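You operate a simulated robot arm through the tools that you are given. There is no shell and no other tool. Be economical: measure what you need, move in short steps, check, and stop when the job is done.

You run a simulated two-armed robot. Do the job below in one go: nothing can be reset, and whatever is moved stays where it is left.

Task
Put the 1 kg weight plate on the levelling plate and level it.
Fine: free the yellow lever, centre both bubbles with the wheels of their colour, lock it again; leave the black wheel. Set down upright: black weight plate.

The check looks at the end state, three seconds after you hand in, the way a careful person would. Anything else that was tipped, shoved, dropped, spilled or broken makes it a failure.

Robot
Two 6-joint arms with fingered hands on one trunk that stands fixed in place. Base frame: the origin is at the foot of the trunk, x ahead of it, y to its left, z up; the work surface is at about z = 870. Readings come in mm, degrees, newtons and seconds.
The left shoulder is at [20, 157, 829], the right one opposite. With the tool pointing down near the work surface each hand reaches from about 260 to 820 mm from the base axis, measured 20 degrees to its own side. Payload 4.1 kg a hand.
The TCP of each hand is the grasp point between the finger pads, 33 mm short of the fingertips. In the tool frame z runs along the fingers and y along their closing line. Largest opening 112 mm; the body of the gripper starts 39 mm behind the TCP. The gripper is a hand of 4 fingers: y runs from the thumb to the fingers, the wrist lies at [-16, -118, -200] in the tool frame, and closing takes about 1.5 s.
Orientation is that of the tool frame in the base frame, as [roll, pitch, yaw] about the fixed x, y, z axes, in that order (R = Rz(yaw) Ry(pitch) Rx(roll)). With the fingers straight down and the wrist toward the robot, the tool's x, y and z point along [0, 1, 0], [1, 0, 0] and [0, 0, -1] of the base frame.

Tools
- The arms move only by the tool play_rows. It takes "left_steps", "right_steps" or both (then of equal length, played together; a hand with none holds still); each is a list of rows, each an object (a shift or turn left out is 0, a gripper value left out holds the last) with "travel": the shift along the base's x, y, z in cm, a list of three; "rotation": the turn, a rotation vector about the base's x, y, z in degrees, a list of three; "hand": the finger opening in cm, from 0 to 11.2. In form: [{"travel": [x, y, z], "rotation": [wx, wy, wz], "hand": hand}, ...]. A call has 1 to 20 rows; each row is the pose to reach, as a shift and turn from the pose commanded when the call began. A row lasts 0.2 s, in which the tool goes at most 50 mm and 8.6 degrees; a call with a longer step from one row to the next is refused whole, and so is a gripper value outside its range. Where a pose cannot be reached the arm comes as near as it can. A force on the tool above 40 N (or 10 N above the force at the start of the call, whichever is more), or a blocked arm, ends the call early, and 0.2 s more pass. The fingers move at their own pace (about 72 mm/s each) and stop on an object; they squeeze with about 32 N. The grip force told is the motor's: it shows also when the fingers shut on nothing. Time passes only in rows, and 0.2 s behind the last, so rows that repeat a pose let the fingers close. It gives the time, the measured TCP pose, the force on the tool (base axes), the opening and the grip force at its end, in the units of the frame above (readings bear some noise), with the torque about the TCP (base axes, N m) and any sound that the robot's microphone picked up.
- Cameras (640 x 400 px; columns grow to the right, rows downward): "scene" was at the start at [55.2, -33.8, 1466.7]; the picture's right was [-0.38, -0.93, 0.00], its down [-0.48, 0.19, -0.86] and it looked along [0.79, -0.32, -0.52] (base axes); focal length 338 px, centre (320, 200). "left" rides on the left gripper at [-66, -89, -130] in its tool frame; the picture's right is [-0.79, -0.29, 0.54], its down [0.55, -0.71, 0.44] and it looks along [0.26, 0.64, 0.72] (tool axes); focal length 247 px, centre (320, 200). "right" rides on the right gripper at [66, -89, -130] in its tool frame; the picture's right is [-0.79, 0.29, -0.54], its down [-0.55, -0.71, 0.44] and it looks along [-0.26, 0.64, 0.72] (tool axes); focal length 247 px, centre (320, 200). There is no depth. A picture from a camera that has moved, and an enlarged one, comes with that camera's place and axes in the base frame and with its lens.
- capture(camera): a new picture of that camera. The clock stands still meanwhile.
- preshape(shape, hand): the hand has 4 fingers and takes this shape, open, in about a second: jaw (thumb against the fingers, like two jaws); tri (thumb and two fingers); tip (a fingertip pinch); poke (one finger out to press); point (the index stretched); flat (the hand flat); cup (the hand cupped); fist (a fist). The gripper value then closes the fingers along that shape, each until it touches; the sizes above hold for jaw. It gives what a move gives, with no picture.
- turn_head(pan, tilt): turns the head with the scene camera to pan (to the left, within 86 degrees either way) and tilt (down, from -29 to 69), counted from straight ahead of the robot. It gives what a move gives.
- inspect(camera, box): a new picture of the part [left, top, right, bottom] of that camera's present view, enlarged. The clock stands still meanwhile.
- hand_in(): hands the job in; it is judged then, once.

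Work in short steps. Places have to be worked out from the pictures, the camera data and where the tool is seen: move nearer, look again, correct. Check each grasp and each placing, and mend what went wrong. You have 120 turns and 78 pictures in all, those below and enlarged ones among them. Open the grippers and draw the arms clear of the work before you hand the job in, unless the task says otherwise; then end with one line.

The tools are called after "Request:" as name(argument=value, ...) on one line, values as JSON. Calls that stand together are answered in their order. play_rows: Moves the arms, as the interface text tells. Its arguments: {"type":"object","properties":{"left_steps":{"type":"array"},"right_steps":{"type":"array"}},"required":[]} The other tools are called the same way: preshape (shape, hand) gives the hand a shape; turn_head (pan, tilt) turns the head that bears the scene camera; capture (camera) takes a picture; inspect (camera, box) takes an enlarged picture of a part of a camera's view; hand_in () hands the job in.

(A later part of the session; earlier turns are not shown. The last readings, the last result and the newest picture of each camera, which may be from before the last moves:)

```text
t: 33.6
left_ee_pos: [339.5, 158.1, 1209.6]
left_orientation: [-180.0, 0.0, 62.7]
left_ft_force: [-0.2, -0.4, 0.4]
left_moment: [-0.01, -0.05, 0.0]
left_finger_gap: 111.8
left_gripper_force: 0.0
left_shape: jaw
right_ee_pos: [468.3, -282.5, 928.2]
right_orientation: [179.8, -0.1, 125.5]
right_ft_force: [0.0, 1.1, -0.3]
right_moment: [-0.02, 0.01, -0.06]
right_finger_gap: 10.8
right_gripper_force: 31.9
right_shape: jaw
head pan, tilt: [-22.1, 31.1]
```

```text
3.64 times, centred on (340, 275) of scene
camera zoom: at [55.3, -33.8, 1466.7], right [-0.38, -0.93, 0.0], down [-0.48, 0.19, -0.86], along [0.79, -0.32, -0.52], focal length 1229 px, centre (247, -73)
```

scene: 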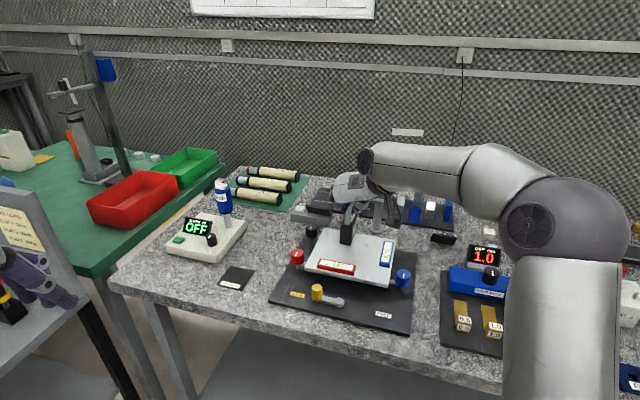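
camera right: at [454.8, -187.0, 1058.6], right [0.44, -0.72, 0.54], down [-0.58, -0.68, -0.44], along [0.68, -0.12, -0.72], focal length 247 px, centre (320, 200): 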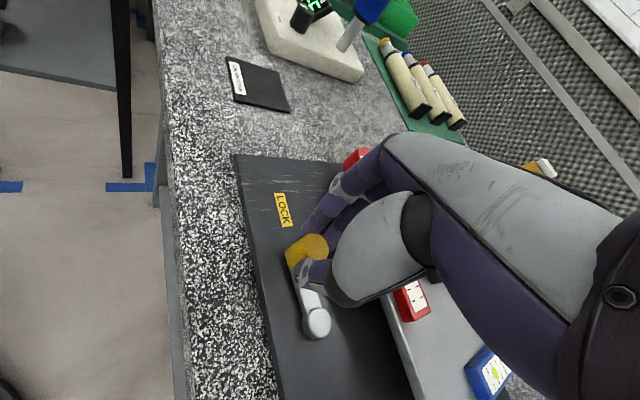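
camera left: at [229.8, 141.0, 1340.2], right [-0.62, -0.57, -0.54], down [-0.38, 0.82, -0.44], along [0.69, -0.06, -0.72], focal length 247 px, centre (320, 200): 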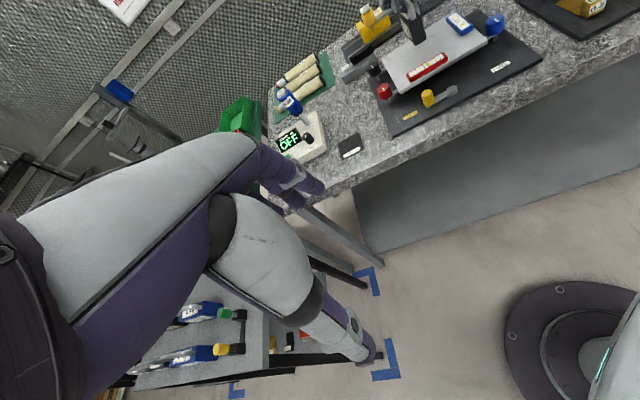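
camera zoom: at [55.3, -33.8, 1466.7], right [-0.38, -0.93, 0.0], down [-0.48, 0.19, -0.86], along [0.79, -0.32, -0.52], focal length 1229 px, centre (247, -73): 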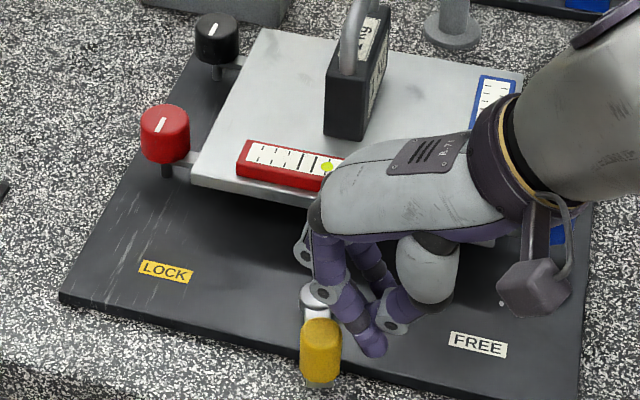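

The knob slipped out with the lever partway round (~150°) and now sits at about (475,-247). I'll lift, open, yaw the hand further and come down over it again.

Request:
play_rows(right_steps=[{"travel": [0, 0, 2.5]}, {"travel": [0, 0, 5], "hand": 5.5}, {"travel": [0.2, 1, 5.5], "rotation": [0, 0, 7]}, {"travel": [0.4, 2, 5.5], "rotation": [0, 0, 14]}, {"travel": [0.6, 3, 5.5], "rotation": [0, 0, 20]}, {"travel": [0.7, 3.6, 5.5], "rotation": [0, 0, 25]}, {"travel": [0.7, 3.6, 5.5], "rotation": [0, 0, 25]}])

Request:
inspect(camera="scene", box=[280, 220, 400, 330])

Request:
capture(camera="right")

```text
t: 35.2
left_ee_pos: [338.5, 157.6, 1209.6]
left_orientation: [180.0, 0.0, 62.9]
left_ft_force: [0.0, -0.7, 0.0]
left_moment: [0.02, -0.02, 0.02]
left_finger_gap: 111.8
left_gripper_force: 0.0
left_shape: jaw
right_ee_pos: [475.8, -246.4, 983.3]
right_orientation: [179.9, 0.0, 150.7]
right_ft_force: [0.2, 0.2, 0.6]
right_moment: [0.02, 0.0, -0.02]
right_finger_gap: 54.6
right_gripper_force: 0.1
right_shape: jaw
head pan, tilt: [-22.1, 31.1]
```

```text
3.64 times, centred on (340, 275) of scene
camera zoom: at [55.2, -33.8, 1466.7], right [-0.38, -0.93, 0.0], down [-0.48, 0.19, -0.86], along [0.79, -0.32, -0.52], focal length 1229 px, centre (247, -73)
```

zoom: 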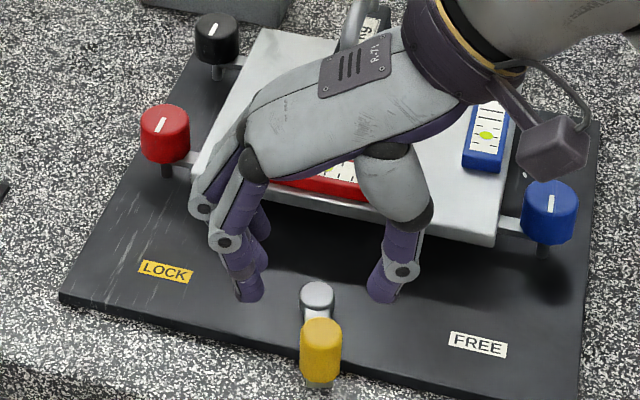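

```text
39 pictures are left
camera right: at [374.4, -291.9, 1112.6], right [0.83, -0.14, 0.54], down [0.13, -0.89, -0.44], along [0.54, 0.43, -0.72], focal length 247 px, centre (320, 200)
```

right: 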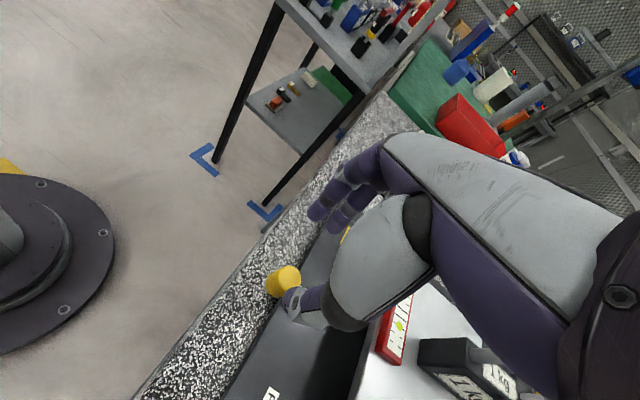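

The knob reads about (474,-254) now. I'll shift, descend, close, and check the grip.

Request:
play_rows(right_steps=[{"travel": [-0.2, -0.8, -0.5]}, {"travel": [-0.2, -0.8, -2]}, {"travel": [-0.2, -0.8, -3.5]}, {"travel": [-0.2, -0.8, -5.5]}, {"travel": [-0.2, -0.8, -5.6]}, {"travel": [-0.2, -0.8, -5.6], "hand": 4}, {"travel": [-0.2, -0.8, -5.6], "hand": 3}, {"travel": [-0.2, -0.8, -5.6], "hand": 1.5}, {"travel": [-0.2, -0.8, -5.6], "hand": 0}, {"travel": [-0.2, -0.8, -5.6], "hand": 0}, {"travel": [-0.2, -0.8, -5.6], "hand": 0}])

Request:
inspect(camera="scene", box=[280, 220, 400, 330])

```text
t: 37.6
left_ee_pos: [339.7, 158.9, 1210.3]
left_orientation: [180.0, 0.0, 62.8]
left_ft_force: [-0.2, 0.2, -0.3]
left_moment: [0.0, -0.01, 0.03]
left_finger_gap: 111.7
left_gripper_force: 0.1
left_shape: jaw
right_ee_pos: [471.9, -253.0, 926.6]
right_orientation: [179.9, -0.2, 150.5]
right_ft_force: [-7.0, 3.0, -4.7]
right_moment: [0.13, 0.17, 0.04]
right_finger_gap: 9.0
right_gripper_force: 32.0
right_shape: jaw
head pan, tilt: [-22.1, 31.1]
```

```text
3.64 times, centred on (340, 275) of scene
camera zoom: at [55.1, -33.7, 1466.8], right [-0.38, -0.93, 0.0], down [-0.48, 0.19, -0.86], along [0.79, -0.32, -0.52], focal length 1229 px, centre (247, -73)
```

zoom: 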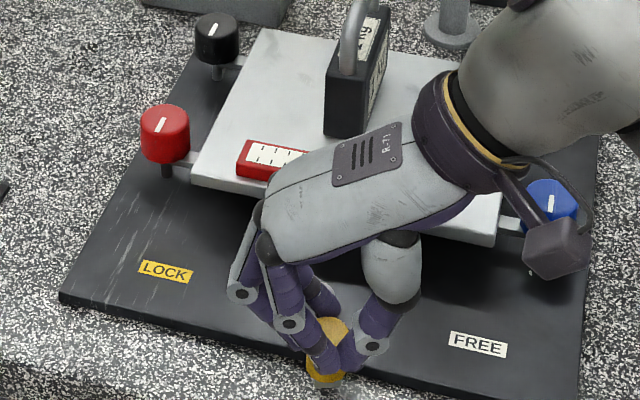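

Knob gripped between the fingers. Continuing the arc another 40°.

Request:
play_rows(right_steps=[{"travel": [-0.2, -0.47, 0]}, {"travel": [-0.32, -0.94, 0]}, {"travel": [-0.39, -1.42, 0]}, {"travel": [-0.4, -1.9, 0]}, {"travel": [-0.39, -2.38, 0]}, {"travel": [-0.32, -2.86, 0]}, {"travel": [-0.22, -3.33, 0]}, {"travel": [-0.07, -3.78, 0]}, {"travel": [-0.07, -3.78, 0]}])

Request:
inspect(camera="scene", box=[290, 220, 410, 330])

```text
t: 39.6
left_ee_pos: [339.1, 159.7, 1210.5]
left_orientation: [180.0, -0.1, 62.9]
left_ft_force: [-1.5, 0.4, 0.0]
left_moment: [0.01, -0.02, 0.02]
left_finger_gap: 111.8
left_gripper_force: 0.0
left_shape: jaw
right_ee_pos: [471.9, -291.9, 927.6]
right_orientation: [179.9, 0.0, 150.4]
right_ft_force: [-22.7, -2.0, -3.4]
right_moment: [0.04, 0.57, 0.27]
right_finger_gap: 9.3
right_gripper_force: 31.8
right_shape: jaw
head pan, tilt: [-22.1, 31.1]
```

```text
3.64 times, centred on (350, 275) of scene
camera zoom: at [54.5, -33.9, 1466.8], right [-0.38, -0.93, 0.0], down [-0.48, 0.19, -0.86], along [0.79, -0.32, -0.52], focal length 1229 px, centre (211, -73)
```

zoom: 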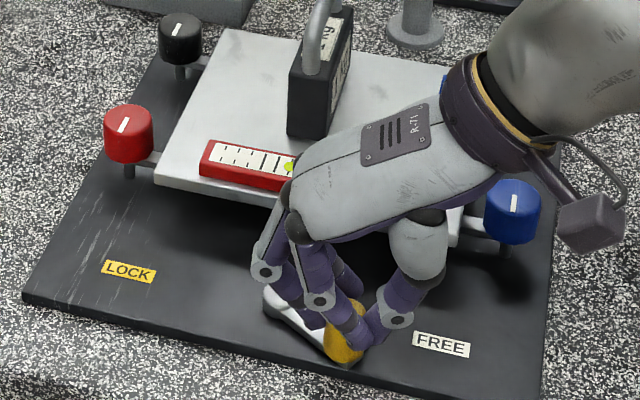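

Still turning. The force shows my radius is about 3 mm short, so I'll correct that and continue to the FREE end.

Request:
play_rows(right_steps=[{"travel": [-0.4, -0.4, 0]}, {"travel": [-0.2, -0.95, 0]}, {"travel": [0.05, -1.3, 0]}, {"travel": [0.35, -1.7, 0]}, {"travel": [0.75, -2.05, 0]}, {"travel": [1.2, -2.4, 0]}, {"travel": [1.2, -2.4, 0]}])

Request:
inspect(camera="scene", box=[290, 220, 410, 330])

```text
t: 41.2
left_ee_pos: [339.6, 158.4, 1209.7]
left_orientation: [180.0, 0.0, 62.8]
left_ft_force: [0.3, -0.3, -0.2]
left_moment: [0.02, -0.03, 0.02]
left_finger_gap: 111.7
left_gripper_force: 0.0
left_shape: jaw
right_ee_pos: [484.0, -315.7, 927.5]
right_orientation: [180.0, 0.0, 150.5]
right_ft_force: [-11.6, -3.7, 4.9]
right_moment: [0.09, 0.22, 0.33]
right_finger_gap: 10.1
right_gripper_force: 32.1
right_shape: jaw
head pan, tilt: [-22.1, 31.1]
```

```text
3.64 times, centred on (350, 275) of scene
camera zoom: at [54.7, -33.8, 1466.8], right [-0.38, -0.93, 0.0], down [-0.48, 0.19, -0.86], along [0.79, -0.32, -0.52], focal length 1229 px, centre (211, -73)
```

zoom: 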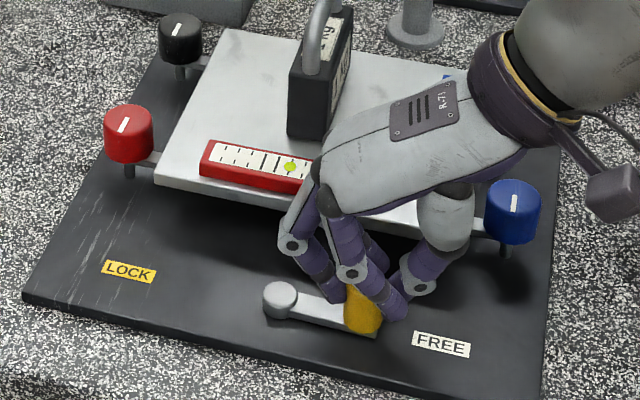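

The lever now points at FREE, parallel to the front edge. I'll nudge a little further to feel for a stop, then release and lift.

Request:
play_rows(right_steps=[{"travel": [0.2, -0.12, 0]}, {"travel": [0.4, -0.22, 0]}, {"travel": [0.6, -0.35, 0]}, {"travel": [0.6, -0.35, 0]}])

Request:
play_rows(right_steps=[{"hand": 2}, {"hand": 4}, {"hand": 5.5}, {"hand": 5.5}, {"travel": [0, 0, 2]}, {"travel": [0, 0, 5]}, {"travel": [0, 0, 8]}, {"travel": [-2, 0, 12]}, {"travel": [-4, 0, 16]}, {"travel": [-4, 0, 16]}])

Request:
inspect(camera="scene", box=[280, 200, 430, 330])

```text
t: 42.2
left_ee_pos: [339.0, 159.5, 1209.6]
left_orientation: [179.9, 0.0, 62.8]
left_ft_force: [0.4, -0.5, 0.3]
left_moment: [-0.02, -0.04, 0.01]
left_finger_gap: 111.5
left_gripper_force: 0.1
left_shape: jaw
right_ee_pos: [489.0, -320.0, 927.3]
right_orientation: [179.9, -0.1, 150.5]
right_ft_force: [-26.4, -5.1, 2.3]
right_moment: [-0.07, 0.56, 0.05]
right_finger_gap: 10.1
right_gripper_force: 32.0
right_shape: jaw
head pan, tilt: [-22.1, 31.1]
```

```text
t: 42.9
left_ee_pos: [339.2, 159.2, 1211.8]
left_orientation: [-180.0, 0.0, 62.9]
left_ft_force: [0.1, 0.2, 1.1]
left_moment: [0.0, 0.0, -0.02]
left_finger_gap: 111.7
left_gripper_force: 0.0
left_shape: jaw
right_ee_pos: [488.3, -323.8, 924.8]
right_orientation: [-179.6, 0.0, 150.5]
right_ft_force: [-22.7, -21.8, 2.6]
right_moment: [-0.38, 0.42, 0.09]
right_finger_gap: 47.6
right_gripper_force: 0.0
right_shape: jaw
head pan, tilt: [-22.1, 31.1]
stopped in row 3 (right hand): the force on the tool passed its limit at 43 N (the readings are from after the stop); the commanded pose is now the measured one
```

```text
3.08 times, centred on (355, 265) of scene
camera zoom: at [54.3, -34.6, 1466.8], right [-0.38, -0.93, 0.0], down [-0.48, 0.2, -0.86], along [0.79, -0.32, -0.52], focal length 1040 px, centre (212, 0)
```

zoom: 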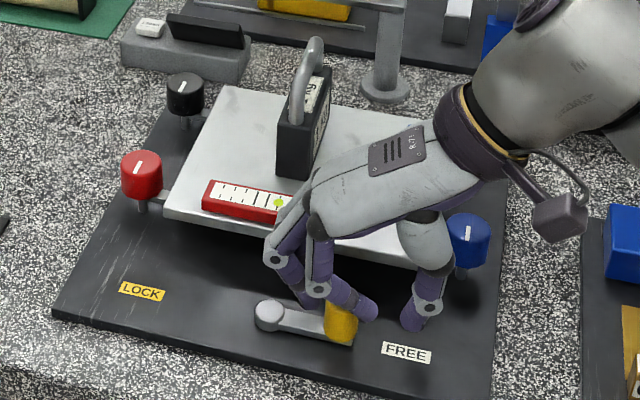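

The opening fingers are pushing on the lever's pivot end. I'll ease the fingers a bit and lift straight up.

Request:
play_rows(right_steps=[{"travel": [0, 0, 0.2], "hand": 3.8}, {"travel": [-0.1, -0.2, 0.8], "hand": 3.8}, {"travel": [-0.1, -0.2, 2], "hand": 3.8}, {"travel": [-0.1, -0.2, 4]}, {"travel": [-0.1, -0.2, 7]}, {"travel": [-2, -0.2, 11]}, {"travel": [-4, -0.2, 15]}, {"travel": [-4, -0.2, 15]}])

Request:
inspect(camera="scene", box=[280, 200, 430, 330])

```text
t: 44.7
left_ee_pos: [339.9, 159.3, 1211.7]
left_orientation: [-179.9, 0.0, 62.9]
left_ft_force: [-0.2, -0.3, 0.2]
left_moment: [0.01, 0.03, -0.02]
left_finger_gap: 111.6
left_gripper_force: 0.0
left_shape: jaw
right_ee_pos: [449.9, -322.8, 1073.9]
right_orientation: [-179.7, -0.1, 150.7]
right_ft_force: [0.3, 0.6, 0.7]
right_moment: [0.01, 0.01, 0.03]
right_finger_gap: 38.0
right_gripper_force: 0.2
right_shape: jaw
head pan, tilt: [-22.1, 31.1]
```

```text
3.08 times, centred on (355, 265) of scene
camera zoom: at [55.4, -33.8, 1466.7], right [-0.38, -0.93, 0.0], down [-0.48, 0.19, -0.86], along [0.79, -0.32, -0.52], focal length 1040 px, centre (212, 0)
```

zoom: 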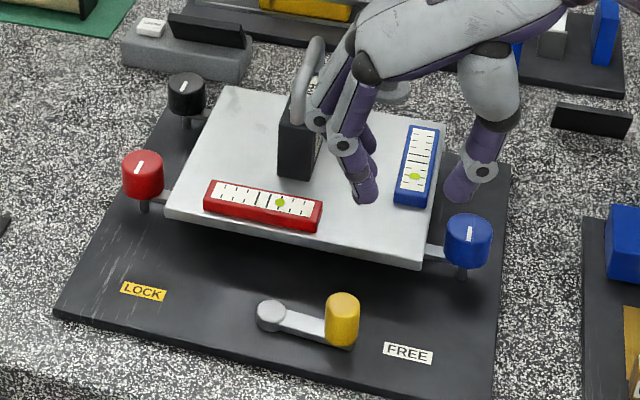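

The lever is in FREE and the hand is clear. Both bubbles are off: red to the right and blue to the front. The wheels sit close to the plate, so I'll use a narrow fingertip pinch. I'll go over to the blue wheel at about (515,-426).

Request:
play_rows(right_steps=[{"travel": [0, -1, 1], "rotation": [0, 0, -8]}, {"travel": [0, -2, 1.5], "rotation": [0, 0, -16]}, {"travel": [0, -3, 1.5], "rotation": [0, 0, -24]}, {"travel": [1, -4, 1.5], "rotation": [0, 0, -32]}, {"travel": [2, -5, 1.5], "rotation": [0, 0, -40]}, {"travel": [3, -6, 1.5], "rotation": [0, 0, -48]}, {"travel": [4, -7, 1.5], "rotation": [0, 0, -56]}, {"travel": [5, -8, 1.5], "rotation": [0, 0, -64]}, {"travel": [6, -9, 1.5], "rotation": [0, 0, -72]}, {"travel": [6.5, -10, 1], "rotation": [0, 0, -80]}, {"travel": [6.5, -10.3, 0], "rotation": [0, 0, -88]}, {"travel": [6.5, -10.3, 0], "rotation": [0, 0, -90]}])

Request:
preshape(hand="right", shape="tip")

Request:
capture(camera="right")

Request:
inspect(camera="scene", box=[330, 150, 480, 310])

```text
t: 47.3
left_ee_pos: [340.1, 158.8, 1210.5]
left_orientation: [180.0, 0.0, 62.9]
left_ft_force: [0.1, -0.3, -0.4]
left_moment: [0.04, -0.03, 0.03]
left_finger_gap: 111.6
left_gripper_force: 0.1
left_shape: jaw
right_ee_pos: [492.1, -464.7, 1050.8]
right_orientation: [170.0, -5.0, 72.3]
right_ft_force: [-0.6, -0.4, 0.3]
right_moment: [-0.01, 0.05, 0.01]
right_finger_gap: 38.1
right_gripper_force: 0.0
right_shape: jaw
right hand out of reach, approached as far as the arm can: row 5, 6, 7, 8, 9, 10, 11, 12
head pan, tilt: [-22.1, 31.1]
```

```text
t: 48.2
left_ee_pos: [339.8, 160.9, 1210.4]
left_orientation: [-180.0, 0.1, 62.9]
left_ft_force: [0.5, -0.2, -0.1]
left_moment: [0.0, 0.05, -0.02]
left_finger_gap: 111.7
left_gripper_force: 0.1
left_shape: jaw
right_ee_pos: [492.1, -463.9, 1051.3]
right_orientation: [170.0, -4.9, 72.4]
right_ft_force: [0.6, -0.3, -0.5]
right_moment: [-0.01, -0.02, -0.01]
right_finger_gap: 111.6
right_gripper_force: 0.0
right_shape: tip
head pan, tilt: [-22.1, 31.1]
```

```text
33 pictures are left
camera right: at [403.5, -378.3, 1168.4], right [-0.07, -0.86, 0.51], down [-0.75, -0.29, -0.6], along [0.66, -0.42, -0.62], focal length 247 px, centre (320, 200)
```

right: 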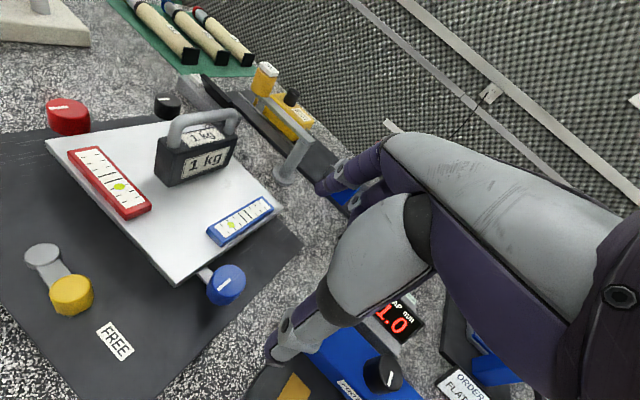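

```text
2.50 times, centred on (405, 230) of scene
camera zoom: at [55.3, -33.8, 1466.7], right [-0.38, -0.93, 0.0], down [-0.48, 0.19, -0.86], along [0.79, -0.32, -0.52], focal length 845 px, centre (108, 125)
```

zoom: 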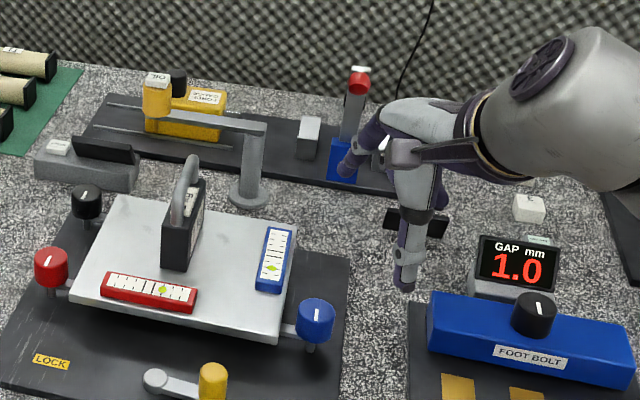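

The wrist came out tilted by 11°, so I'll straighten it and move over the blue wheel at (514,-427), narrowing the pinch.

Request:
play_rows(right_steps=[{"travel": [0.5, 1, -0.5], "rotation": [-0.6, 4, 0], "hand": 5.5}, {"travel": [1, 2, -1.5], "rotation": [-1.2, 8, 0]}, {"travel": [1.7, 3, -3], "rotation": [-1.7, 11, 0]}, {"travel": [2.2, 3.7, -5], "rotation": [-1.7, 11, 0]}, {"travel": [2.2, 3.7, -5], "rotation": [-1.7, 11, 0]}])

Request:
capture(camera="right")

Request:
inspect(camera="scene", box=[350, 190, 460, 310])

```text
t: 49.4
left_ee_pos: [338.6, 159.7, 1210.9]
left_orientation: [180.0, 0.0, 62.7]
left_ft_force: [-0.5, -0.7, -0.3]
left_moment: [0.01, -0.06, -0.01]
left_finger_gap: 111.7
left_gripper_force: 0.1
left_shape: jaw
right_ee_pos: [499.9, -425.4, 994.7]
right_orientation: [175.5, -5.9, 76.7]
right_ft_force: [-0.3, -0.2, 0.9]
right_moment: [0.02, 0.02, 0.02]
right_finger_gap: 55.2
right_gripper_force: 0.2
right_shape: tip
right hand out of reach, approached as far as the arm can: row 1, 2, 3, 4, 5
head pan, tilt: [-22.1, 31.1]
```

```text
31 pictures are left
camera right: at [414.8, -350.8, 1122.5], right [0.04, -0.88, 0.47], down [-0.77, -0.33, -0.54], along [0.63, -0.34, -0.69], focal length 247 px, centre (320, 200)
```

right: 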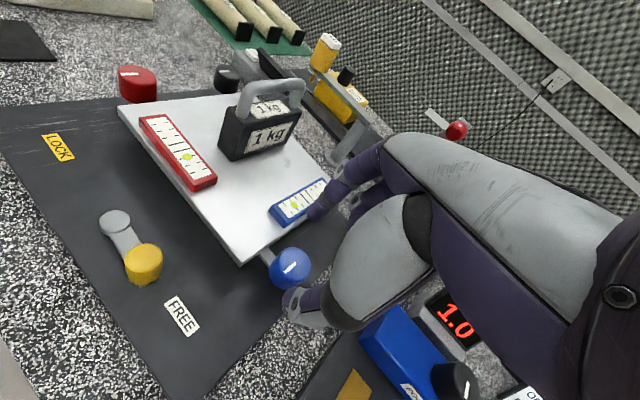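

```text
3.33 times, centred on (405, 250) of scene
camera zoom: at [55.1, -34.1, 1466.7], right [-0.38, -0.93, 0.0], down [-0.48, 0.19, -0.86], along [0.79, -0.32, -0.52], focal length 1126 px, centre (37, 33)
```

zoom: 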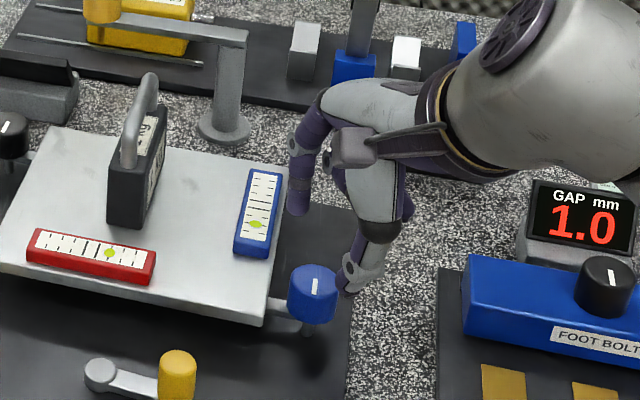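

A wrist joint limit is binding at this yaw. I'll yaw back the other way to see where a vertical tool can be reached here, staying above the wheel.

Request:
play_rows(right_steps=[{"travel": [0.3, 0, 2], "rotation": [0, 0, 8]}, {"travel": [0.6, 0, 2], "rotation": [0, 0, 16]}, {"travel": [1, 0, 2], "rotation": [0, 0, 24]}, {"travel": [1.4, 0, 2], "rotation": [0, 0, 32]}, {"travel": [1.4, 0, 2], "rotation": [0, 0, 40]}, {"travel": [1.4, 0, 2], "rotation": [0, 0, 40]}])

```text
t: 50.8
left_ee_pos: [339.8, 159.7, 1210.3]
left_orientation: [-180.0, 0.1, 62.8]
left_ft_force: [0.2, -0.4, -0.3]
left_moment: [-0.02, 0.03, 0.0]
left_finger_gap: 111.5
left_gripper_force: 0.0
left_shape: jaw
right_ee_pos: [512.7, -424.5, 1014.6]
right_orientation: [175.4, -5.9, 116.8]
right_ft_force: [-0.4, 0.4, -0.1]
right_moment: [0.01, 0.02, 0.0]
right_finger_gap: 55.1
right_gripper_force: 0.0
right_shape: tip
head pan, tilt: [-22.1, 31.1]
```

Yaw 117 is reachable. Now I'll take out the remaining 7° tilt.

Request:
play_rows(right_steps=[{"rotation": [-3.6, 0.7, 0]}, {"rotation": [-7.3, 1.4, 0]}, {"rotation": [-7.3, 1.4, 0]}])

Request:
play_rows(right_steps=[{"rotation": [0, 0, -8]}, {"rotation": [0, 0, -16]}, {"rotation": [0, 0, -22]}, {"rotation": [0, 0, -22]}])

```text
t: 51.6
left_ee_pos: [340.0, 160.1, 1210.3]
left_orientation: [179.9, 0.0, 62.9]
left_ft_force: [-0.5, -0.8, 0.2]
left_moment: [0.02, -0.03, -0.01]
left_finger_gap: 111.7
left_gripper_force: 0.1
left_shape: jaw
right_ee_pos: [513.4, -425.3, 1013.8]
right_orientation: [180.0, 0.1, 116.3]
right_ft_force: [-0.8, 1.0, -0.8]
right_moment: [-0.03, 0.01, 0.01]
right_finger_gap: 55.3
right_gripper_force: 0.1
right_shape: tip
head pan, tilt: [-22.1, 31.1]
```

```text
t: 52.6
left_ee_pos: [339.1, 158.6, 1210.8]
left_orientation: [-179.9, 0.0, 62.8]
left_ft_force: [0.5, 0.7, -0.1]
left_moment: [0.01, -0.01, 0.01]
left_finger_gap: 111.9
left_gripper_force: 0.0
left_shape: jaw
right_ee_pos: [506.9, -431.4, 1005.9]
right_orientation: [179.1, -0.4, 94.5]
right_ft_force: [-0.5, -0.5, -0.6]
right_moment: [-0.01, 0.0, -0.03]
right_finger_gap: 55.2
right_gripper_force: 0.0
right_shape: tip
right hand out of reach, approached as far as the arm can: row 3, 4
head pan, tilt: [-22.1, 31.1]
```

Vertical is available only above yaw ≈98 here. I'll test the other direction: yaw round toward 230, where the fingers would straddle the wheel parallel to the plate edge.

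Request:
play_rows(right_steps=[{"travel": [0.3, 0.3, 1], "rotation": [0, 0, 8.5]}, {"travel": [0.7, 0.4, 2], "rotation": [0, 0, 17]}, {"travel": [0.7, 0.4, 3], "rotation": [0, 0, 25.5]}, {"travel": [0.7, 0.4, 4], "rotation": [0, 0, 34]}, {"travel": [0.7, 0.4, 4], "rotation": [0, 0, 42.5]}, {"travel": [0.7, 0.4, 4], "rotation": [0, 0, 51]}, {"travel": [0.7, 0.4, 4], "rotation": [0, 0, 59.5]}, {"travel": [0.7, 0.4, 4], "rotation": [0, 0, 68]}, {"travel": [0.7, 0.4, 4], "rotation": [0, 0, 76.5]}, {"travel": [0.7, 0.4, 4], "rotation": [0, 0, 85]}, {"travel": [0.7, 0.4, 4], "rotation": [0, 0, 93.5]}, {"travel": [0.7, 0.4, 4], "rotation": [0, 0, 102]}, {"travel": [0.7, 0.4, 4], "rotation": [0, 0, 110]}, {"travel": [0.7, 0.4, 4], "rotation": [0, 0, 110]}])

Request:
capture(camera="scene")

```text
t: 55.6
left_ee_pos: [339.7, 158.9, 1210.0]
left_orientation: [-180.0, 0.0, 62.8]
left_ft_force: [-0.4, -0.1, 0.2]
left_moment: [0.01, -0.01, 0.0]
left_finger_gap: 112.0
left_gripper_force: 0.0
left_shape: jaw
right_ee_pos: [501.8, -384.0, 1039.7]
right_orientation: [175.6, 3.5, -163.8]
right_ft_force: [0.2, 0.0, -0.2]
right_moment: [0.01, 0.0, 0.04]
right_finger_gap: 55.2
right_gripper_force: 0.0
right_shape: tip
right hand out of reach, approached as far as the arm can: row 11, 12, 13, 14
head pan, tilt: [-22.1, 31.1]
```

```text
29 pictures are left
```

scene: 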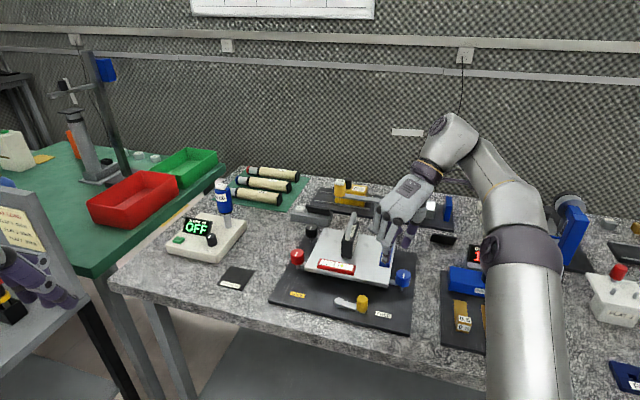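

That direction stops at about yaw 185. The wrist changed branch while I worked the lever, so I'll retrace to that pose (front of the plate, yaw ≈125) and unwind through the same spot to recover the original branch.

Request:
play_rows(right_steps=[{"travel": [-0.5, 2, 1], "rotation": [0, 0, -8.5]}, {"travel": [-1, 4, 1], "rotation": [0, 0, -17]}, {"travel": [-1.5, 6, 1], "rotation": [0, 0, -25.5]}, {"travel": [-2, 8, 1], "rotation": [0, 0, -34]}, {"travel": [-2.5, 10, 1], "rotation": [0, 0, -42.5]}, {"travel": [-2.8, 12, 0], "rotation": [0, 0, -51]}, {"travel": [-2.8, 14, 0], "rotation": [0, 0, -59.5]}, {"travel": [-2.8, 14, 0], "rotation": [0, 0, -68]}, {"travel": [-2.8, 14, 0], "rotation": [0, 0, -68]}])

Request:
play_rows(right_steps=[{"rotation": [0, 2.8, 0]}, {"rotation": [0, 5.6, 0]}, {"travel": [0, 0, -3], "rotation": [0, 5.6, 0]}, {"travel": [0, 0, -6], "rotation": [0, 5.6, 0]}, {"travel": [0, 0, -9], "rotation": [0, 5.6, 0]}, {"travel": [0, 0, -9], "rotation": [0, 5.6, 0]}])

Request:
play_rows(right_steps=[{"travel": [0.5, 0.6, 0], "rotation": [0, 0, -4]}, {"travel": [1, 1.2, 0], "rotation": [0, 0, -9]}, {"travel": [1.6, 1.7, 0], "rotation": [0, 0, -14]}, {"travel": [2.2, 2.1, 0], "rotation": [0, 0, -19]}, {"travel": [2.8, 2.3, 0], "rotation": [0, 0, -24]}, {"travel": [2.8, 2.3, 0], "rotation": [0, 0, -24]}])

```text
t: 57.6
left_ee_pos: [339.2, 159.7, 1210.4]
left_orientation: [180.0, 0.0, 62.7]
left_ft_force: [-0.3, -0.2, 0.0]
left_moment: [-0.04, -0.04, -0.01]
left_finger_gap: 111.6
left_gripper_force: 0.0
left_shape: jaw
right_ee_pos: [474.6, -245.6, 1038.0]
right_orientation: [175.6, 3.5, 128.1]
right_ft_force: [-0.8, 0.4, -1.0]
right_moment: [-0.01, -0.02, -0.01]
right_finger_gap: 55.1
right_gripper_force: 0.2
right_shape: tip
head pan, tilt: [-22.1, 31.1]
```

```text
t: 59.0
left_ee_pos: [339.3, 159.5, 1209.9]
left_orientation: [180.0, 0.0, 62.8]
left_ft_force: [0.1, 0.5, -0.7]
left_moment: [0.01, -0.06, 0.0]
left_finger_gap: 111.9
left_gripper_force: 0.0
left_shape: jaw
right_ee_pos: [473.9, -245.2, 948.7]
right_orientation: [179.9, 0.0, 128.3]
right_ft_force: [0.2, -0.3, -0.1]
right_moment: [-0.03, -0.01, -0.02]
right_finger_gap: 55.3
right_gripper_force: 0.0
right_shape: tip
head pan, tilt: [-22.1, 31.1]
```

```text
t: 60.4
left_ee_pos: [339.2, 159.2, 1209.7]
left_orientation: [179.9, -0.1, 62.8]
left_ft_force: [-0.7, -0.6, -0.2]
left_moment: [0.04, 0.02, -0.02]
left_finger_gap: 111.8
left_gripper_force: 0.0
left_shape: jaw
right_ee_pos: [504.6, -221.6, 948.7]
right_orientation: [177.4, -0.9, 106.6]
right_ft_force: [0.4, 0.5, -0.6]
right_moment: [0.03, 0.03, 0.0]
right_finger_gap: 55.0
right_gripper_force: 0.1
right_shape: tip
right hand out of reach, approached as far as the arm can: row 4, 5
head pan, tilt: [-22.1, 31.1]
```

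Rows 4 and 5 were flagged but not row 6, so the branch may have switched. I'll yaw a little further to test it.

Request:
play_rows(right_steps=[{"rotation": [0, 0, -3]}, {"rotation": [0, 0, -6]}, {"rotation": [0, 0, -12]}, {"rotation": [0, 0, -18]}, {"rotation": [0, 0, -18]}])

```text
t: 61.6
left_ee_pos: [339.0, 159.0, 1211.0]
left_orientation: [-179.9, 0.0, 62.8]
left_ft_force: [-0.4, -1.3, 0.2]
left_moment: [0.01, 0.02, 0.0]
left_finger_gap: 111.6
left_gripper_force: 0.1
left_shape: jaw
right_ee_pos: [501.2, -221.9, 947.8]
right_orientation: [180.0, 0.0, 86.1]
right_ft_force: [0.2, 0.9, 0.3]
right_moment: [0.0, -0.03, 0.01]
right_finger_gap: 55.1
right_gripper_force: 0.2
right_shape: tip
right hand out of reach, approached as far as the arm can: row 1, 2
head pan, tilt: [-22.1, 31.1]
```

Original wrist branch recovered: vertical at yaw 86. Now I'll lift and go over the red wheel (674,-226), with the closing line parallel to the plate's side.

Request:
play_rows(right_steps=[{"travel": [0, 0, 3], "rotation": [0, 0, -4]}, {"travel": [2, 0, 6], "rotation": [0, 0, -8]}, {"travel": [5, 0, 6], "rotation": [0, 0, -12]}, {"travel": [8, 0, 6], "rotation": [0, 0, -16]}, {"travel": [11, -0.2, 6], "rotation": [0, 0, -20]}, {"travel": [14, -0.3, 6], "rotation": [0, 0, -24]}, {"travel": [17.2, -0.4, 6], "rotation": [0, 0, -28]}, {"travel": [17.2, -0.4, 5], "rotation": [0, 0, -28]}, {"travel": [17.2, -0.4, 5], "rotation": [0, 0, -28]}])

Request:
capture(camera="right")

Request:
inspect(camera="scene", box=[250, 180, 410, 320])

```text
t: 63.6
left_ee_pos: [338.6, 159.1, 1210.3]
left_orientation: [-180.0, 0.0, 62.7]
left_ft_force: [0.0, 1.0, 0.1]
left_moment: [0.02, 0.01, -0.01]
left_finger_gap: 111.8
left_gripper_force: 0.0
left_shape: jaw
right_ee_pos: [674.3, -227.2, 997.6]
right_orientation: [180.0, 0.1, 58.2]
right_ft_force: [0.4, -0.2, 0.6]
right_moment: [-0.01, -0.02, -0.01]
right_finger_gap: 55.1
right_gripper_force: 0.1
right_shape: tip
head pan, tilt: [-22.1, 31.1]
```

```text
28 pictures are left
camera right: at [632.5, -124.6, 1127.8], right [-0.17, -0.82, 0.54], down [-0.89, -0.1, -0.44], along [0.41, -0.56, -0.72], focal length 247 px, centre (320, 200)
```

right: 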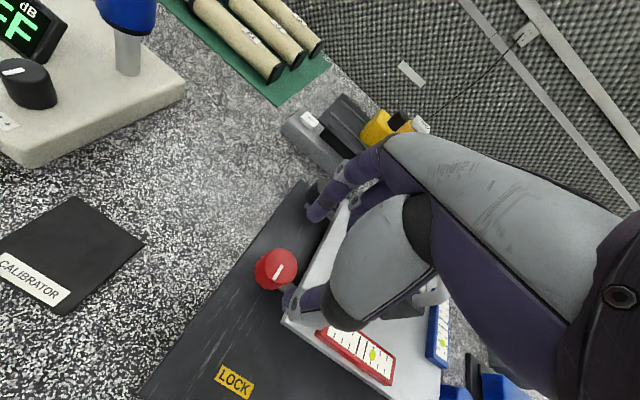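

```text
2.86 times, centred on (330, 250) of scene
camera zoom: at [55.2, -33.8, 1466.7], right [-0.38, -0.93, 0.0], down [-0.48, 0.19, -0.86], along [0.79, -0.32, -0.52], focal length 966 px, centre (291, 57)
```

zoom: 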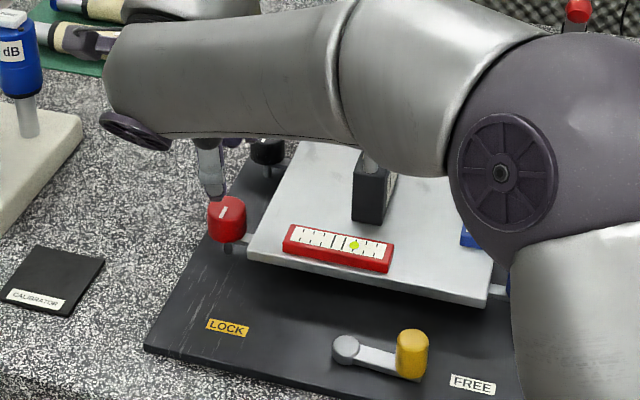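

The red wheel reads (677,-225), between the thumb and index. I'll centre on it, descend and pinch, checking the readings.

Request:
play_rows(right_steps=[{"travel": [0.3, 0.2, -1]}, {"travel": [0.3, 0.2, -2]}, {"travel": [0.3, 0.2, -3]}, {"travel": [0.3, 0.2, -4]}, {"travel": [0.3, 0.2, -5]}, {"travel": [0.3, 0.2, -5.3]}, {"travel": [0.3, 0.2, -5.3], "hand": 4.2}, {"travel": [0.3, 0.2, -5.3], "hand": 3}, {"travel": [0.3, 0.2, -5.3], "hand": 1}, {"travel": [0.3, 0.2, -5.3], "hand": 0}, {"travel": [0.3, 0.2, -5.3], "hand": 0}])

Request:
inspect(camera="right", box=[220, 190, 440, 390])

```text
t: 66.0
left_ee_pos: [339.9, 159.1, 1210.5]
left_orientation: [-180.0, 0.0, 62.9]
left_ft_force: [0.6, 0.1, 0.4]
left_moment: [-0.01, 0.0, -0.02]
left_finger_gap: 111.8
left_gripper_force: 0.0
left_shape: jaw
right_ee_pos: [677.9, -222.8, 947.5]
right_orientation: [-180.0, -0.1, 58.4]
right_ft_force: [5.3, 6.2, -2.7]
right_moment: [0.15, -0.21, 0.06]
right_finger_gap: 25.0
right_gripper_force: 31.9
right_shape: tip
head pan, tilt: [-22.1, 31.1]
```

```text
2.00 times, centred on (330, 290) of right
camera zoom: at [634.9, -121.1, 1075.3], right [-0.17, -0.83, 0.54], down [-0.89, -0.1, -0.44], along [0.41, -0.56, -0.72], focal length 494 px, centre (300, 20)
```

zoom: 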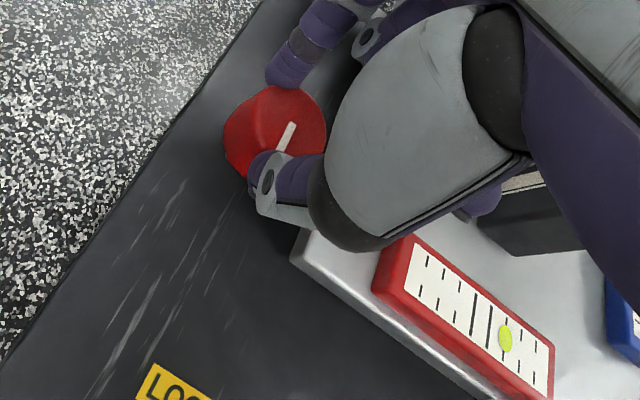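

Red wheel pinched (gap 25, 32 N), and this view also shows the red vial. I'll turn it +24° (counter-clockwise) and see how the bubble moves.

Request:
play_rows(right_steps=[{"rotation": [0, 0, 6]}, {"rotation": [0, 0, 12]}, {"rotation": [0, 0, 18]}, {"rotation": [0, 0, 24]}, {"rotation": [0, 0, 24]}, {"rotation": [0, 0, 24]}])

Request:
inspect(camera="right", box=[240, 190, 480, 400])

```text
t: 67.4
left_ee_pos: [338.7, 158.6, 1210.0]
left_orientation: [179.9, 0.0, 62.9]
left_ft_force: [0.1, -0.7, 0.2]
left_moment: [-0.01, 0.01, 0.02]
left_finger_gap: 111.8
left_gripper_force: 0.1
left_shape: jaw
right_ee_pos: [676.2, -224.5, 945.9]
right_orientation: [-180.0, 0.0, 82.3]
right_ft_force: [-5.0, 5.6, 0.4]
right_moment: [0.1, 0.03, -0.02]
right_finger_gap: 24.7
right_gripper_force: 31.8
right_shape: tip
head pan, tilt: [-22.1, 31.1]
```

```text
1.90 times, centred on (360, 295) of right
camera zoom: at [596.2, -147.1, 1075.1], right [0.18, -0.82, 0.54], down [-0.78, -0.45, -0.44], along [0.6, -0.34, -0.72], focal length 470 px, centre (244, 19)
```

zoom: 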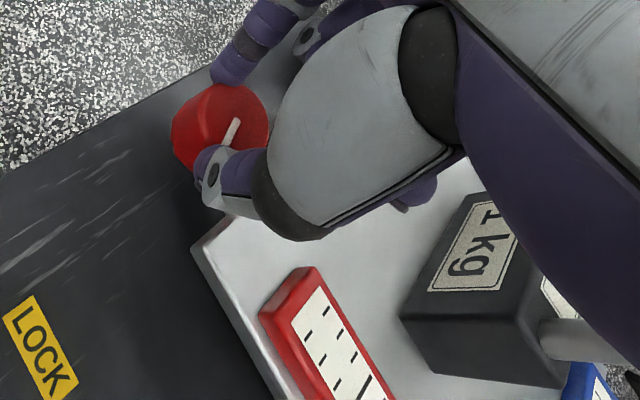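

The wheel turned with the hand. I'll read the vials from the scene camera.

Request:
inspect(camera="scene", box=[300, 220, 410, 300])

```text
5.00 times, centred on (355, 260) of scene
camera zoom: at [55.1, -33.6, 1466.8], right [-0.38, -0.93, 0.0], down [-0.48, 0.19, -0.86], along [0.79, -0.32, -0.52], focal length 1690 px, centre (145, -100)
```

zoom: 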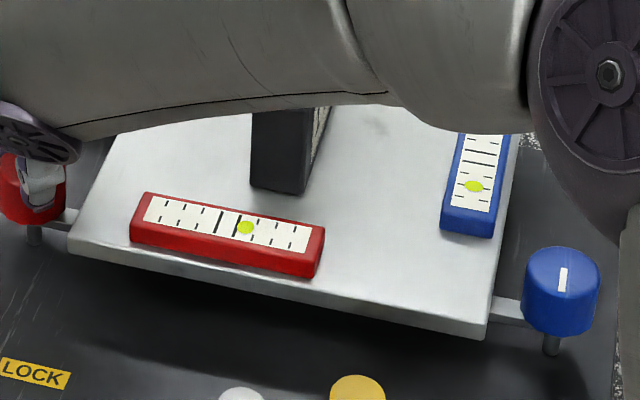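

Red bubble moved from about 1.5 to 1.0 tick off centre with 24°, so about 48° more in the same direction. I'll turn another 16°, then release and regrasp at a lower yaw.

Request:
play_rows(right_steps=[{"rotation": [0, 0, 6]}, {"rotation": [0, 0, 12]}, {"rotation": [0, 0, 18]}, {"rotation": [0, 0, 18]}, {"rotation": [0, 0, 18], "hand": 2.5}, {"rotation": [0, 0, 18], "hand": 4}, {"rotation": [0, 0, 18], "hand": 5.5}, {"travel": [0, 0, 1.5], "rotation": [0, 0, 18]}, {"travel": [0, 0, 3], "rotation": [0, 0, 18]}, {"travel": [0, 0, 3], "rotation": [0, 0, 18]}])

Request:
play_rows(right_steps=[{"rotation": [0, 0, -8]}, {"rotation": [0, 0, -16]}, {"rotation": [0, 0, -24]}, {"rotation": [0, 0, -32]}, {"rotation": [0, 0, -40]}, {"rotation": [0, 0, -48]}, {"rotation": [0, 0, -48]}])

Request:
inspect(camera="scene", box=[280, 210, 420, 310])

```text
t: 69.6
left_ee_pos: [340.0, 158.3, 1210.9]
left_orientation: [-179.9, 0.0, 62.8]
left_ft_force: [-0.6, -0.1, 0.8]
left_moment: [0.02, 0.0, -0.02]
left_finger_gap: 111.8
left_gripper_force: 0.1
left_shape: jaw
right_ee_pos: [675.6, -224.8, 977.1]
right_orientation: [-180.0, 0.0, 100.3]
right_ft_force: [0.6, 0.8, 0.7]
right_moment: [-0.01, 0.0, -0.01]
right_finger_gap: 54.0
right_gripper_force: 0.1
right_shape: tip
head pan, tilt: [-22.1, 31.1]
```

```text
t: 71.2
left_ee_pos: [339.6, 159.1, 1209.2]
left_orientation: [-179.9, 0.1, 62.8]
left_ft_force: [-0.6, -0.1, 0.0]
left_moment: [0.02, -0.03, 0.01]
left_finger_gap: 111.7
left_gripper_force: 0.1
left_shape: jaw
right_ee_pos: [676.7, -224.9, 974.3]
right_orientation: [180.0, -0.1, 52.1]
right_ft_force: [-0.3, -0.8, -0.2]
right_moment: [0.0, 0.03, -0.03]
right_finger_gap: 54.4
right_gripper_force: 0.0
right_shape: tip
head pan, tilt: [-22.1, 31.1]
```

```text
4.00 times, centred on (350, 260) of scene
camera zoom: at [55.2, -33.8, 1466.7], right [-0.38, -0.93, 0.0], down [-0.48, 0.19, -0.86], along [0.79, -0.32, -0.52], focal length 1352 px, centre (200, -40)
```

zoom: 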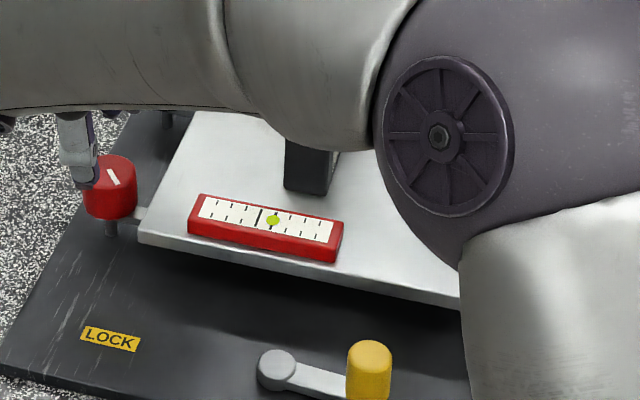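

The red bubble is now about 0.4 tick right of centre. I'll regrasp and turn roughly 18° more, then release.

Request:
play_rows(right_steps=[{"travel": [0, 0, -1.5]}, {"travel": [0, 0, -2.9]}, {"travel": [0, 0, -2.9], "hand": 4}, {"travel": [0, 0, -2.9], "hand": 2}, {"travel": [0, 0, -2.9], "hand": 0}, {"travel": [0, 0, -2.9], "hand": 0}, {"travel": [0, 0, -2.9], "hand": 0}, {"travel": [0, 0, -2.9], "rotation": [0, 0, 6]}, {"travel": [0, 0, -2.9], "rotation": [0, 0, 12]}, {"travel": [0, 0, -2.9], "rotation": [0, 0, 18]}, {"travel": [0, 0, -2.9], "rotation": [0, 0, 18]}, {"travel": [0, 0, -2.9], "rotation": [0, 0, 18]}])

Request:
play_rows(right_steps=[{"hand": 2.5}, {"hand": 4}, {"hand": 5.5}, {"hand": 5.5}, {"travel": [0, 0, 2]}, {"travel": [0, 0, 5]}, {"travel": [-3, 1, 9]}, {"travel": [-6, 2, 13]}, {"travel": [-10, 3, 16]}, {"travel": [-14, 3, 18]}, {"travel": [-18, 3, 20]}, {"travel": [-22, 3, 20]}, {"travel": [-22, 3, 20]}])

Request:
inspect(camera="scene", box=[280, 210, 420, 310])

```text
t: 73.8
left_ee_pos: [339.4, 158.8, 1209.2]
left_orientation: [180.0, -0.1, 62.9]
left_ft_force: [0.1, 0.0, 0.5]
left_moment: [-0.02, -0.01, 0.01]
left_finger_gap: 111.7
left_gripper_force: 0.0
left_shape: jaw
right_ee_pos: [677.1, -224.8, 947.1]
right_orientation: [179.9, -0.1, 70.4]
right_ft_force: [1.5, 10.8, 8.4]
right_moment: [0.29, -0.02, 0.04]
right_finger_gap: 25.7
right_gripper_force: 31.9
right_shape: tip
head pan, tilt: [-22.1, 31.1]
```

```text
refused: row 7 steps farther than a row can; nothing moved
```

```text
4.00 times, centred on (350, 260) of scene
camera zoom: at [55.1, -33.3, 1466.8], right [-0.38, -0.93, 0.0], down [-0.48, 0.19, -0.86], along [0.79, -0.32, -0.52], focal length 1352 px, centre (200, -40)
```

zoom: 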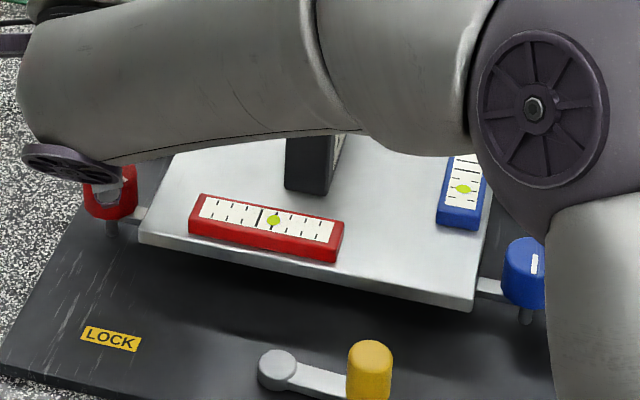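

The bubble hardly moved, so the wheel may have slipped. I'll release, withdraw in shorter steps, and look at the wheel mark and both vials.

Request:
play_rows(right_steps=[{"hand": 2.5}, {"hand": 4}, {"hand": 5.5}, {"hand": 5.5}, {"travel": [0, 0, 2]}, {"travel": [0, 0, 5]}, {"travel": [-2, 1, 8]}, {"travel": [-5, 2, 11]}, {"travel": [-8, 3, 14]}, {"travel": [-12, 3, 16]}, {"travel": [-16, 3, 17]}, {"travel": [-20, 3, 17]}, {"travel": [-20, 3, 17]}])

Request:
inspect(camera="scene", box=[280, 210, 420, 310])

```text
t: 76.6
left_ee_pos: [339.8, 159.0, 1209.4]
left_orientation: [-179.9, 0.0, 62.7]
left_ft_force: [0.1, -0.1, -0.7]
left_moment: [0.02, 0.0, 0.0]
left_finger_gap: 111.5
left_gripper_force: 0.1
left_shape: jaw
right_ee_pos: [476.9, -195.1, 1114.9]
right_orientation: [179.9, 0.0, 70.3]
right_ft_force: [0.4, 0.2, 0.4]
right_moment: [-0.01, 0.0, -0.04]
right_finger_gap: 54.7
right_gripper_force: 0.1
right_shape: tip
head pan, tilt: [-22.1, 31.1]
```

```text
4.00 times, centred on (350, 260) of scene
camera zoom: at [55.4, -33.7, 1466.7], right [-0.38, -0.93, 0.0], down [-0.48, 0.19, -0.86], along [0.79, -0.32, -0.52], focal length 1352 px, centre (200, -40)
```

zoom: 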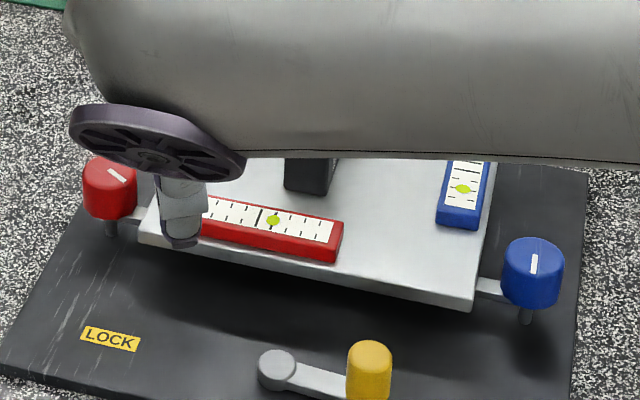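

The mark shows the wheel did turn about 20° more. I'll zoom tightly on both vials to read the bubbles accurately.

Request:
inspect(camera="scene", box=[325, 245, 405, 285])

```text
8.00 times, centred on (365, 265) of scene
camera zoom: at [55.4, -33.7, 1466.7], right [-0.38, -0.93, 0.0], down [-0.48, 0.19, -0.86], along [0.79, -0.32, -0.52], focal length 2704 px, centre (-40, -320)
```

zoom: 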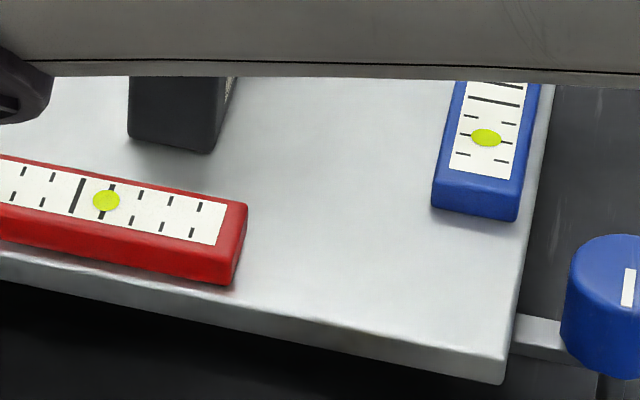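

Red is about 0.45 tick right of centre; blue is about 2.5 ticks toward the front and isn't affected by the red wheel. Next the blue wheel: bring the hand over it at about yaw 92, ready for a clockwise stroke.

Request:
play_rows(right_steps=[{"travel": [0.4, -3, 0], "rotation": [0, 0, 4]}, {"travel": [0.8, -7, 0], "rotation": [0, 0, 8]}, {"travel": [1.2, -11, -1], "rotation": [0, 0, 12]}, {"travel": [1.8, -15, -3], "rotation": [0, 0, 16]}, {"travel": [2.5, -19, -6], "rotation": [0, 0, 20]}, {"travel": [3.7, -22, -9], "rotation": [0, 0, 20]}, {"travel": [3.7, -23.2, -12], "rotation": [0, 0, 20]}, {"travel": [3.7, -23.2, -12], "rotation": [0, 0, 20]}])

Request:
capture(camera="right")

```text
refused: row 5 steps farther than a row can; nothing moved
```

```text
19 pictures are left
camera right: at [414.1, -104.0, 1244.2], right [0.0, -0.84, 0.54], down [-0.86, -0.28, -0.44], along [0.52, -0.46, -0.72], focal length 247 px, centre (320, 200)
```

right: 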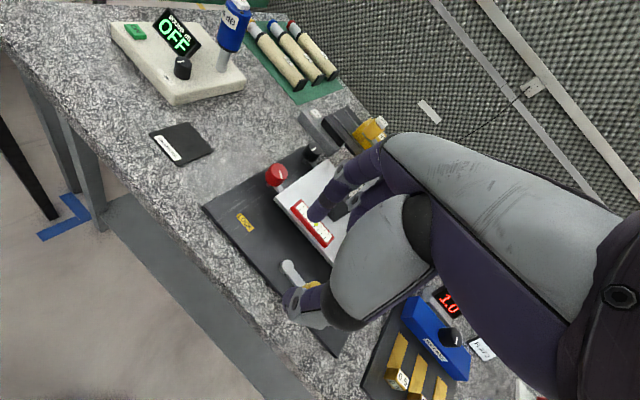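

A step was too long, so I'll repeat the move to the blue wheel with shorter steps.

Request:
play_rows(right_steps=[{"travel": [0.4, -3, 0], "rotation": [0, 0, 4]}, {"travel": [0.8, -7, 0], "rotation": [0, 0, 8]}, {"travel": [1.2, -11, -1], "rotation": [0, 0, 12]}, {"travel": [1.8, -15, -2], "rotation": [0, 0, 16]}, {"travel": [2.5, -18, -4], "rotation": [0, 0, 20]}, {"travel": [3.2, -21, -7], "rotation": [0, 0, 20]}, {"travel": [3.7, -23, -10], "rotation": [0, 0, 20]}, {"travel": [3.7, -23.2, -12], "rotation": [0, 0, 20]}, {"travel": [3.7, -23.2, -12], "rotation": [0, 0, 20]}])

```text
t: 78.6
left_ee_pos: [339.9, 160.0, 1210.7]
left_orientation: [180.0, 0.0, 62.8]
left_ft_force: [-1.2, 0.3, -0.2]
left_moment: [-0.02, -0.01, -0.02]
left_finger_gap: 111.5
left_gripper_force: 0.0
left_shape: jaw
right_ee_pos: [510.3, -425.9, 994.3]
right_orientation: [-179.9, -0.1, 90.4]
right_ft_force: [0.9, 0.2, 0.5]
right_moment: [-0.04, -0.01, 0.01]
right_finger_gap: 54.6
right_gripper_force: 0.1
right_shape: tip
head pan, tilt: [-22.1, 31.1]
```

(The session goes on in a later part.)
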